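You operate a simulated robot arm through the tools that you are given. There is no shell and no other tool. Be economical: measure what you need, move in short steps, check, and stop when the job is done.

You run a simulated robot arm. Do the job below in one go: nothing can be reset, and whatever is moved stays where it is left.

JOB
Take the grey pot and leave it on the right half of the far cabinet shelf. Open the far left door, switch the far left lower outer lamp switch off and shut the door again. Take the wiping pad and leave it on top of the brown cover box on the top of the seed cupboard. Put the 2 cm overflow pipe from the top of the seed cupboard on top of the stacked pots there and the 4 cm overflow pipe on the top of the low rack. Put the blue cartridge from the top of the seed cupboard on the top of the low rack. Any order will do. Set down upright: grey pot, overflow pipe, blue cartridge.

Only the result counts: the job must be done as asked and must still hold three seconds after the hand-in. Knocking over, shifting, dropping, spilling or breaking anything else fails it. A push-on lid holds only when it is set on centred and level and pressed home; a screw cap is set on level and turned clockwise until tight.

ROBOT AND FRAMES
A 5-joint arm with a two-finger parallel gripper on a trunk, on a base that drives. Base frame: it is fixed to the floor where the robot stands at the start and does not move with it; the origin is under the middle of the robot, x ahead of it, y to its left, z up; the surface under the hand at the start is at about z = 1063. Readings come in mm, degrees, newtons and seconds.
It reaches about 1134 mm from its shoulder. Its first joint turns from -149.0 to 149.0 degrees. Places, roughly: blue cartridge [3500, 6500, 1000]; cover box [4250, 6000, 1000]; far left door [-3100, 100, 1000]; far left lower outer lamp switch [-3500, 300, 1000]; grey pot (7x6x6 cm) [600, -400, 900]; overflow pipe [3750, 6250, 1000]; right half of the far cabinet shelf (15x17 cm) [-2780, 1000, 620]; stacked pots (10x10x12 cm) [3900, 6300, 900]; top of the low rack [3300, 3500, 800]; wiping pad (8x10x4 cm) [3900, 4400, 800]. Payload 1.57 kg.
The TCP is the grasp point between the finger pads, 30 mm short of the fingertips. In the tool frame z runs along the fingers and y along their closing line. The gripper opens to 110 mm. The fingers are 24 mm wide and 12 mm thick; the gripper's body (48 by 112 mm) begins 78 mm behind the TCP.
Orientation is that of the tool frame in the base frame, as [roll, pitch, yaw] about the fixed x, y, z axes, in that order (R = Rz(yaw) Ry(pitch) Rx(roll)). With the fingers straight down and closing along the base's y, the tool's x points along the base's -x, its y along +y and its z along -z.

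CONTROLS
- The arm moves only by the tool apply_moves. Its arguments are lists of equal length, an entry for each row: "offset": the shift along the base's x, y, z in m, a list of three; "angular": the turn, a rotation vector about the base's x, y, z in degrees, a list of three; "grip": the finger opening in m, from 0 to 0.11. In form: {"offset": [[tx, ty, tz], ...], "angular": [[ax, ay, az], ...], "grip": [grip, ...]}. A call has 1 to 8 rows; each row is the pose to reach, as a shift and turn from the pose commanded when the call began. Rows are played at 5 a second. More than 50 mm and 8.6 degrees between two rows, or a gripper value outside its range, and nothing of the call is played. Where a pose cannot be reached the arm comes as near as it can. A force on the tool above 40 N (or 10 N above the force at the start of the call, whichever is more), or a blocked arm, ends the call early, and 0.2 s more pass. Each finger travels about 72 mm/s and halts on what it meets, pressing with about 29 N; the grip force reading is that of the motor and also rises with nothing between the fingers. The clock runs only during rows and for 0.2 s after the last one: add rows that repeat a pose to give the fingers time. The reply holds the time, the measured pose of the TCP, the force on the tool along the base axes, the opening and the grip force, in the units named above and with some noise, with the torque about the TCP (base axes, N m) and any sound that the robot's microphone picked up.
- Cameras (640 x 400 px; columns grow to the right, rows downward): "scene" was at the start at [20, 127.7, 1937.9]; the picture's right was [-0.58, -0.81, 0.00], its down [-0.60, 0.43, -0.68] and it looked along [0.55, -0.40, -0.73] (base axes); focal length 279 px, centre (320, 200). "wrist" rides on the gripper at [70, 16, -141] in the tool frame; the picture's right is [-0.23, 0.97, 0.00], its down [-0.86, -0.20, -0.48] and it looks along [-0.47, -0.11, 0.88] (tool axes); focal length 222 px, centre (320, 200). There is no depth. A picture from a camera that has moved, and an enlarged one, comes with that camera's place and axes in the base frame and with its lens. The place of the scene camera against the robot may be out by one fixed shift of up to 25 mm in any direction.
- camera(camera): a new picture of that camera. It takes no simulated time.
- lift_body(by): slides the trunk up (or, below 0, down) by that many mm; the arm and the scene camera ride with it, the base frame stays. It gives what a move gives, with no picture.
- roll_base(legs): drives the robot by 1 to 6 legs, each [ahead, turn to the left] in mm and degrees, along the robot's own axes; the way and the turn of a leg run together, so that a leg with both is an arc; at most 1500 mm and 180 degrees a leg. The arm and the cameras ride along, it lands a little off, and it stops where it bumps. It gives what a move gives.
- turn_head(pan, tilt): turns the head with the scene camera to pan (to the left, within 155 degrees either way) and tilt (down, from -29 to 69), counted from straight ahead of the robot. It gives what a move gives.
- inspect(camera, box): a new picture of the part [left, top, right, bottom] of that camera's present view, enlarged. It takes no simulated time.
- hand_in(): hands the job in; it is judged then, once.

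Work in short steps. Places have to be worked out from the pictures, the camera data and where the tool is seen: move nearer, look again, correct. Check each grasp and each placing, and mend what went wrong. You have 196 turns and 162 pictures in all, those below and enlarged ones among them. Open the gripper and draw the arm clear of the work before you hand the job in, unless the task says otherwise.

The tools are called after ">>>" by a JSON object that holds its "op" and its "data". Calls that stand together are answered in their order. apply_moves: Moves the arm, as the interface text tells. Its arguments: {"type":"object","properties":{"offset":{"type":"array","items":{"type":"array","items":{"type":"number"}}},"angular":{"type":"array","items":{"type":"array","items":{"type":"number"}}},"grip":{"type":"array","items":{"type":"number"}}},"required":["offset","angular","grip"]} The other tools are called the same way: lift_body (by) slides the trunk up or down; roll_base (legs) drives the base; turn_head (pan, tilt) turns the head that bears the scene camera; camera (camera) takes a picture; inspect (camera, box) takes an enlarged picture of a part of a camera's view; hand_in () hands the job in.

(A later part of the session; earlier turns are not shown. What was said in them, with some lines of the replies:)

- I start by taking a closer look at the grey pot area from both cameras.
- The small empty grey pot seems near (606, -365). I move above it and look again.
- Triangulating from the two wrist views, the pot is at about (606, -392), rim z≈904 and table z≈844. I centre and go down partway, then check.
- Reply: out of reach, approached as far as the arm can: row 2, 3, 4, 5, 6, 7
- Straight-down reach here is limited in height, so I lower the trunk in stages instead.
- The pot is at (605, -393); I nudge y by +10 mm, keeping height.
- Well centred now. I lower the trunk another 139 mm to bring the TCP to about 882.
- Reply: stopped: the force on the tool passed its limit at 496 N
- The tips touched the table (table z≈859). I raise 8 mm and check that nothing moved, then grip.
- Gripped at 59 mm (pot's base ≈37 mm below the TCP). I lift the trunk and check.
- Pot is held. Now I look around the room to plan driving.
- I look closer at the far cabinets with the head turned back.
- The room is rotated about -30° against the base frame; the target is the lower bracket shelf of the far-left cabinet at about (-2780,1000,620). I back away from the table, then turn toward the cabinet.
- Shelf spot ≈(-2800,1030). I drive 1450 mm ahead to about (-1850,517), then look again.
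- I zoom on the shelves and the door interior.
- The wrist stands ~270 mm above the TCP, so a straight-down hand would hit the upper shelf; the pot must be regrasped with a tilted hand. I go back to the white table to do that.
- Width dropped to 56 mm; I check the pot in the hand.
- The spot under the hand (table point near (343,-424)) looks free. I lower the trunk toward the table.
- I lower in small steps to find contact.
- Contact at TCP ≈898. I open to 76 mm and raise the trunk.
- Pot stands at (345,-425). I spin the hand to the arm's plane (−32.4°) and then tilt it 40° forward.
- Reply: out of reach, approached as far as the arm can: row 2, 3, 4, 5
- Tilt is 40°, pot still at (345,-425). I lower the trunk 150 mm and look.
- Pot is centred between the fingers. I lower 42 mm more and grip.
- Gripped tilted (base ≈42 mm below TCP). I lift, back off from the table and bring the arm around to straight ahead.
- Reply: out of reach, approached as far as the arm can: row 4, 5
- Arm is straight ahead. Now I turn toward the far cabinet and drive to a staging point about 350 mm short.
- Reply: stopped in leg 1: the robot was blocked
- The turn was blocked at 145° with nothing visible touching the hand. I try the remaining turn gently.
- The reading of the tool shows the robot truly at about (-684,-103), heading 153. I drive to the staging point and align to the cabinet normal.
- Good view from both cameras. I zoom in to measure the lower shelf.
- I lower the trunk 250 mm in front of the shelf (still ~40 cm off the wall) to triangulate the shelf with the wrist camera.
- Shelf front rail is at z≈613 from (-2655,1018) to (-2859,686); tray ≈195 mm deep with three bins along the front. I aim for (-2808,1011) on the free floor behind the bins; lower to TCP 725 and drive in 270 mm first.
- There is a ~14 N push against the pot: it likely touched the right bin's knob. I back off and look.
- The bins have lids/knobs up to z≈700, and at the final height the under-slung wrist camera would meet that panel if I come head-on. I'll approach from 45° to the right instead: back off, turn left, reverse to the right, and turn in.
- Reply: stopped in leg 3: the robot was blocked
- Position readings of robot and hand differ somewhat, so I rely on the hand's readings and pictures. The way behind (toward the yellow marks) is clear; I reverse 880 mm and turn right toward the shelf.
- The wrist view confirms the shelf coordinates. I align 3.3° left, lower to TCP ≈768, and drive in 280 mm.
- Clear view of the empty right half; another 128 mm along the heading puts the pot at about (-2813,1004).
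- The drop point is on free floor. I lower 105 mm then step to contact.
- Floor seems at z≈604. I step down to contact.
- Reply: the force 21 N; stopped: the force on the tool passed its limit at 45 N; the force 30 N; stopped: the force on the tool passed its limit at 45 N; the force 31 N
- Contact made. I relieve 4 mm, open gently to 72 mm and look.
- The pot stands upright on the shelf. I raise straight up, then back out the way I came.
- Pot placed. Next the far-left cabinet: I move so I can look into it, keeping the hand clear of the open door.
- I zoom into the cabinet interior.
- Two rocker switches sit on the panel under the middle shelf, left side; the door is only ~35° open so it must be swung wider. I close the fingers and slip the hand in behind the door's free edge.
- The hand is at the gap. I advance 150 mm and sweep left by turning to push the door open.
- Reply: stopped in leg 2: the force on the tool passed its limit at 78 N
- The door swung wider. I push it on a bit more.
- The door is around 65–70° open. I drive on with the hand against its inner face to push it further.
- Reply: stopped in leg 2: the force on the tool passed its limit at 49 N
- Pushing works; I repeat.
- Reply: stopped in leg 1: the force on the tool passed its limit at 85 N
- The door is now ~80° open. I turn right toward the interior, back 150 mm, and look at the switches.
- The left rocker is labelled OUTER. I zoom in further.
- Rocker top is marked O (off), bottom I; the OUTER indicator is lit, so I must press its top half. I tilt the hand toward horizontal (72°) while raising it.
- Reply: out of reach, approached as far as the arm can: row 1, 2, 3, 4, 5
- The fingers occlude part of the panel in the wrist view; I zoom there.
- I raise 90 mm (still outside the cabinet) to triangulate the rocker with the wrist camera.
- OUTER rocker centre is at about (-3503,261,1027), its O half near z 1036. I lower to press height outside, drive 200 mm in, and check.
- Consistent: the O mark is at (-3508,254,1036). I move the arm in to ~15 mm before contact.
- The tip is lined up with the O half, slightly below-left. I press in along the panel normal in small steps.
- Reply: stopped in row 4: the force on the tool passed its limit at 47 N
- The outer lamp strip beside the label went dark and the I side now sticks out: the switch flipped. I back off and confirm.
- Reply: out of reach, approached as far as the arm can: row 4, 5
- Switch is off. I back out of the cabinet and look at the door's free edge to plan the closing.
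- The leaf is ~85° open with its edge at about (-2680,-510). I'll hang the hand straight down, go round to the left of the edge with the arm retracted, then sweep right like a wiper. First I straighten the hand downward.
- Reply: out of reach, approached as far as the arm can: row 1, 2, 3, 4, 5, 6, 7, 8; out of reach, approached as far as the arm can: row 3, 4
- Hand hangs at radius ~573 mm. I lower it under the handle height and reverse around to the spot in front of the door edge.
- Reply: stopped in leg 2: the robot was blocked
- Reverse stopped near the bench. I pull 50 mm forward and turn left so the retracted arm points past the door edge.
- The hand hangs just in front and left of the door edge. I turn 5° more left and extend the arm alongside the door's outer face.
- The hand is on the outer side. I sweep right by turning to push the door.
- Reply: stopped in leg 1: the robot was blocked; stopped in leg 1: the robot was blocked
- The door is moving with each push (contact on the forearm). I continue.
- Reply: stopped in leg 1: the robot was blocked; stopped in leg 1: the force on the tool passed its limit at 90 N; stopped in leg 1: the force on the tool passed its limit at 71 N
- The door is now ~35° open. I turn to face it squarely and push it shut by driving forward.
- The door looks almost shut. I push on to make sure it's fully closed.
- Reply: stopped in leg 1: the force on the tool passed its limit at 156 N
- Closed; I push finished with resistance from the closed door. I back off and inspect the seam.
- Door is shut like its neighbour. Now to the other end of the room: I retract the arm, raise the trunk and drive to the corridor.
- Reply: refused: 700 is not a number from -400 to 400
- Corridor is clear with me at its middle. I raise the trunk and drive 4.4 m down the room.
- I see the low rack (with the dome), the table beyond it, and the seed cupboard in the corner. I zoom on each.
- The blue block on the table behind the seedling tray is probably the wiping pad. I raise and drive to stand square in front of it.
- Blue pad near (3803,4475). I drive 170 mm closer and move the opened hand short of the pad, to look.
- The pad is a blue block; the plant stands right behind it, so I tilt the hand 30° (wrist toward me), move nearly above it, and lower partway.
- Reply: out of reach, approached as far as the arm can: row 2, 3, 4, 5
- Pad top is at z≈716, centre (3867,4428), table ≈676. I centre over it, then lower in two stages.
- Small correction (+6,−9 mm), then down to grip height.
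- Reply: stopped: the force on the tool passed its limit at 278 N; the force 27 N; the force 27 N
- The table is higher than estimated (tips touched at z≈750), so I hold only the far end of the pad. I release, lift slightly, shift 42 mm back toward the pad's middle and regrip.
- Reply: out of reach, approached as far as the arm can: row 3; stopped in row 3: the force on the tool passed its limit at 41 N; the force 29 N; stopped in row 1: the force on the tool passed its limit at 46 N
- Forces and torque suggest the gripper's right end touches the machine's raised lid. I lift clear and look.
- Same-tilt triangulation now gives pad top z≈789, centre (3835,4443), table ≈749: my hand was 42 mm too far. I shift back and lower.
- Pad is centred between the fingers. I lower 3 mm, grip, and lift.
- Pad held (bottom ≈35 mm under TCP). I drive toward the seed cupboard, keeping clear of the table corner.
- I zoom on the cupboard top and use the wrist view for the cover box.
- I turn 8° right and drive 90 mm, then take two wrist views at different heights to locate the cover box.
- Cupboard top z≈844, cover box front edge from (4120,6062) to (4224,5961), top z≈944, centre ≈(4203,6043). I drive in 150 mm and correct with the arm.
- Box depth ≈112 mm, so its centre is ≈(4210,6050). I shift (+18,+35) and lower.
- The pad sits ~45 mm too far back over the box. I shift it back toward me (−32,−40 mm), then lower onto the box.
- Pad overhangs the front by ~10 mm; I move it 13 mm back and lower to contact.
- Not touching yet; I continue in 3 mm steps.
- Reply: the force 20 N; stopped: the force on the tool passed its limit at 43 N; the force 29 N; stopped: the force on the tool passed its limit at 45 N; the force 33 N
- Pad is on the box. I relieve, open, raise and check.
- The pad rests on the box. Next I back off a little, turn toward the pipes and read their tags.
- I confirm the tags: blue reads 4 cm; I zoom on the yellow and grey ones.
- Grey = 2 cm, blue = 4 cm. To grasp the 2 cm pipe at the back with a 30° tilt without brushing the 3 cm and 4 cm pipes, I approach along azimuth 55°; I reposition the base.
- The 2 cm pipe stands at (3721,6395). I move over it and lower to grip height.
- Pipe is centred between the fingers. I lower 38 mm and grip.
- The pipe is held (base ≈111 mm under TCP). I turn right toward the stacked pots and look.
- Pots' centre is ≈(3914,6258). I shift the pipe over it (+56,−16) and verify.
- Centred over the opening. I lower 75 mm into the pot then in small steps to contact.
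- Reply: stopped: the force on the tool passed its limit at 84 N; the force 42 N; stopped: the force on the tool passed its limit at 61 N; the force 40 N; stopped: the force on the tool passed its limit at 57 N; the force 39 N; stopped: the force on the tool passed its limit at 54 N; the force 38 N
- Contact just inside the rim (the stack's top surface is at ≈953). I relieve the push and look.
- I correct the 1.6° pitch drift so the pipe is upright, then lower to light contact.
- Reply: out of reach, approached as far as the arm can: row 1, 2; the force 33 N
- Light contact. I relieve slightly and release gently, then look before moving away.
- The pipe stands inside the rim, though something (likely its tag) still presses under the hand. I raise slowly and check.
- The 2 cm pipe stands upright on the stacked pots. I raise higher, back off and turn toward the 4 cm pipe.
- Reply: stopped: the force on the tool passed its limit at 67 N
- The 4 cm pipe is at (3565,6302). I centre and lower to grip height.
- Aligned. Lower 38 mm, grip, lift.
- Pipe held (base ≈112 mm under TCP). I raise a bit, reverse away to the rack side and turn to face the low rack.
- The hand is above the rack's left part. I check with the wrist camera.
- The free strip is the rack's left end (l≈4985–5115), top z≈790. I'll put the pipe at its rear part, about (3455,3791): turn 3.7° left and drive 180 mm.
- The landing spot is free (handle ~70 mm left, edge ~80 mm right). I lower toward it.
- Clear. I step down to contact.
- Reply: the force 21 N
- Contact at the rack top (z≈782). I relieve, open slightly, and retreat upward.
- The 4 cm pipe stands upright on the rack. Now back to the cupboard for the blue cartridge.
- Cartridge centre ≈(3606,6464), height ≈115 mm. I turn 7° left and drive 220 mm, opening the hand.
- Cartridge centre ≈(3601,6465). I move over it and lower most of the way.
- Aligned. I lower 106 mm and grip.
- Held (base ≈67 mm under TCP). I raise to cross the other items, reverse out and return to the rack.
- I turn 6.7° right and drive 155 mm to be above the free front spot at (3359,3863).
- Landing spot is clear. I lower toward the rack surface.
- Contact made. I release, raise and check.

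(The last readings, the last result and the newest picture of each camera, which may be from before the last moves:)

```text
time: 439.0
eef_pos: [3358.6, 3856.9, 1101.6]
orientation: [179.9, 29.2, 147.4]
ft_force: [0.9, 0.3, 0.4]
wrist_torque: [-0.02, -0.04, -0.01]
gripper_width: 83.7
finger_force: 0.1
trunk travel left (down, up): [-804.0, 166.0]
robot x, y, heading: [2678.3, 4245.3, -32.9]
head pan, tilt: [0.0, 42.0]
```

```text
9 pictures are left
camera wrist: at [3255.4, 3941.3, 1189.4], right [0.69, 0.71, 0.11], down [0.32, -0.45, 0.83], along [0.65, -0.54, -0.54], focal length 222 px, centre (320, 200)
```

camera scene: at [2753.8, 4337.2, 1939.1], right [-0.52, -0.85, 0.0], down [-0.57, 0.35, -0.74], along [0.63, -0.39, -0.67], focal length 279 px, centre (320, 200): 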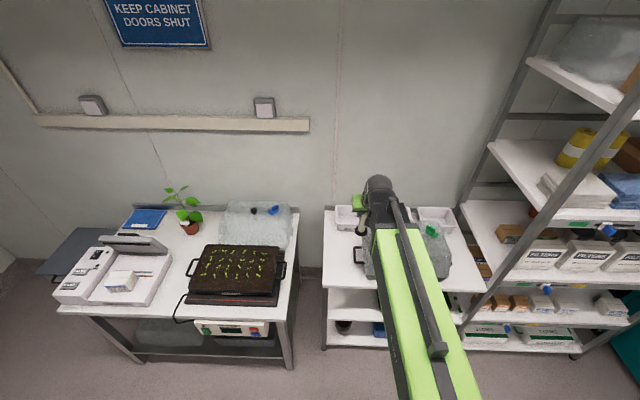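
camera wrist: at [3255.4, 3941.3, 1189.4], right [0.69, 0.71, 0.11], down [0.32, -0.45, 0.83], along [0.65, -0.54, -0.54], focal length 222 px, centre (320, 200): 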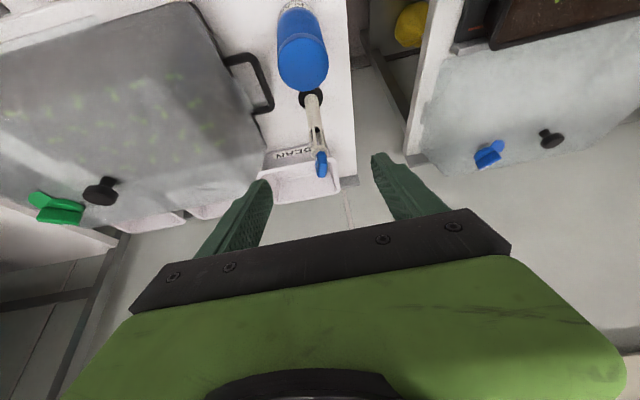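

Both stand upright on the rack. I back off and do a final check of the table and the cupboard.

>>> {"op": "roll_base", "data": {"legs": [[-450, 0]]}}

>>> {"op": "turn_head", "data": {"pan": 70, "tilt": 20}}

>>> {"op": "inspect", "data": {"camera": "scene", "box": [180, 80, 560, 330]}}

>>> {"op": "camera", "data": {"camera": "scene"}}

```text
time: 441.7
eef_pos: [2990.5, 4099.8, 1101.1]
orientation: [179.8, 29.3, 147.6]
ft_force: [-0.8, -0.9, 0.3]
wrist_torque: [0.02, -0.01, 0.02]
gripper_width: 83.9
finger_force: 0.0
trunk travel left (down, up): [-804.0, 166.0]
robot x, y, heading: [2304.8, 4488.0, -32.8]
head pan, tilt: [0.0, 42.0]
```

```text
time: 443.1
eef_pos: [2990.3, 4099.6, 1101.2]
orientation: [179.8, 29.2, 147.7]
ft_force: [-0.4, 0.1, 0.6]
wrist_torque: [0.0, -0.02, 0.02]
gripper_width: 83.7
finger_force: 0.1
trunk travel left (down, up): [-804.0, 166.0]
robot x, y, heading: [2305.5, 4484.8, -32.8]
head pan, tilt: [70.0, 20.0]
```

```text
1.60 times, centred on (370, 205) of scene
camera zoom: at [2437.7, 4713.1, 1849.1], right [0.6, -0.8, 0.0], down [-0.27, -0.21, -0.94], along [0.75, 0.57, -0.34], focal length 446 px, centre (240, 192)
```

zoom: 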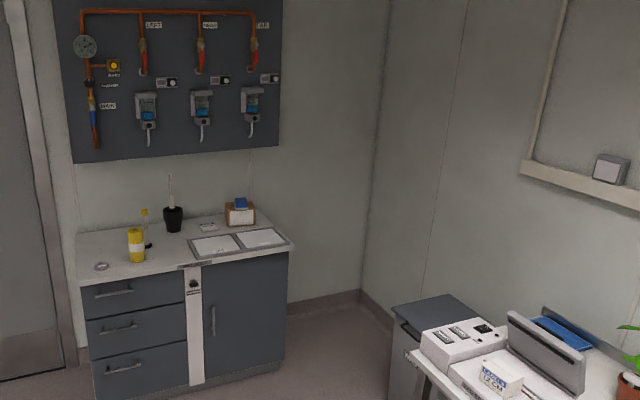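

```text
7 pictures are left
camera scene: at [2437.7, 4713.1, 1849.1], right [0.6, -0.8, 0.0], down [-0.27, -0.21, -0.94], along [0.75, 0.57, -0.34], focal length 279 px, centre (320, 200)
```

scene: 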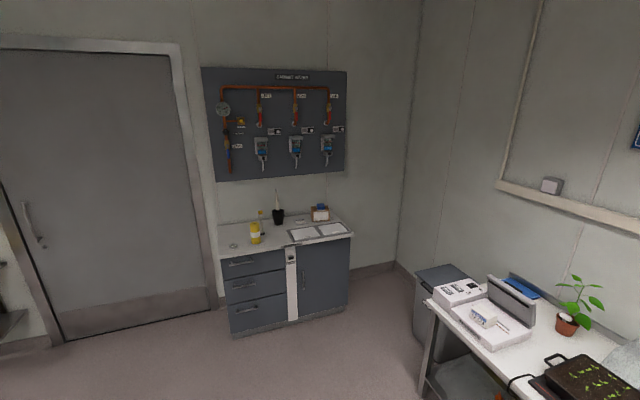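

All items stand where they belong, the arm is clear and the gripper is open; I hand in.

>>> {"op": "hand_in", "data": {}}

```text
The job is handed in.
```

I finished every part of the job and handed it in; the plant pot on the table by the low rack is the one thing I can't rule out having nudged.

- **Grey pot:** upright on the right half of the lower cabinet shelf.
- **Lamp switch and door:** the far left lower outer switch is off; its lamp strip went dark. I pushed the door shut.
- **Wiping pad:** on top of the brown cover box. It overhangs the front edge by about 1 cm.
- **2 cm overflow pipe:** upright on the stacked pots, resting just inside the rim.
- **4 cm overflow pipe and blue cartridge:** both upright on the left end of the low rack.

Three contacts along the way could count against the job:
- **Plant pot:** a finger pressed against the potted plant behind the wiping pad. My position estimates before and after differ by about 1 cm, which is within measuring error.
- **Shelf bin:** the grey pot briefly pushed against a bin lid on the cabinet shelf. I saw no change in the bins afterwards.
- **Wall panel:** while rising above the stacked pots, the hand hit something overhead, probably a dispenser on the wall panel. The panel looks unchanged in the last picture.
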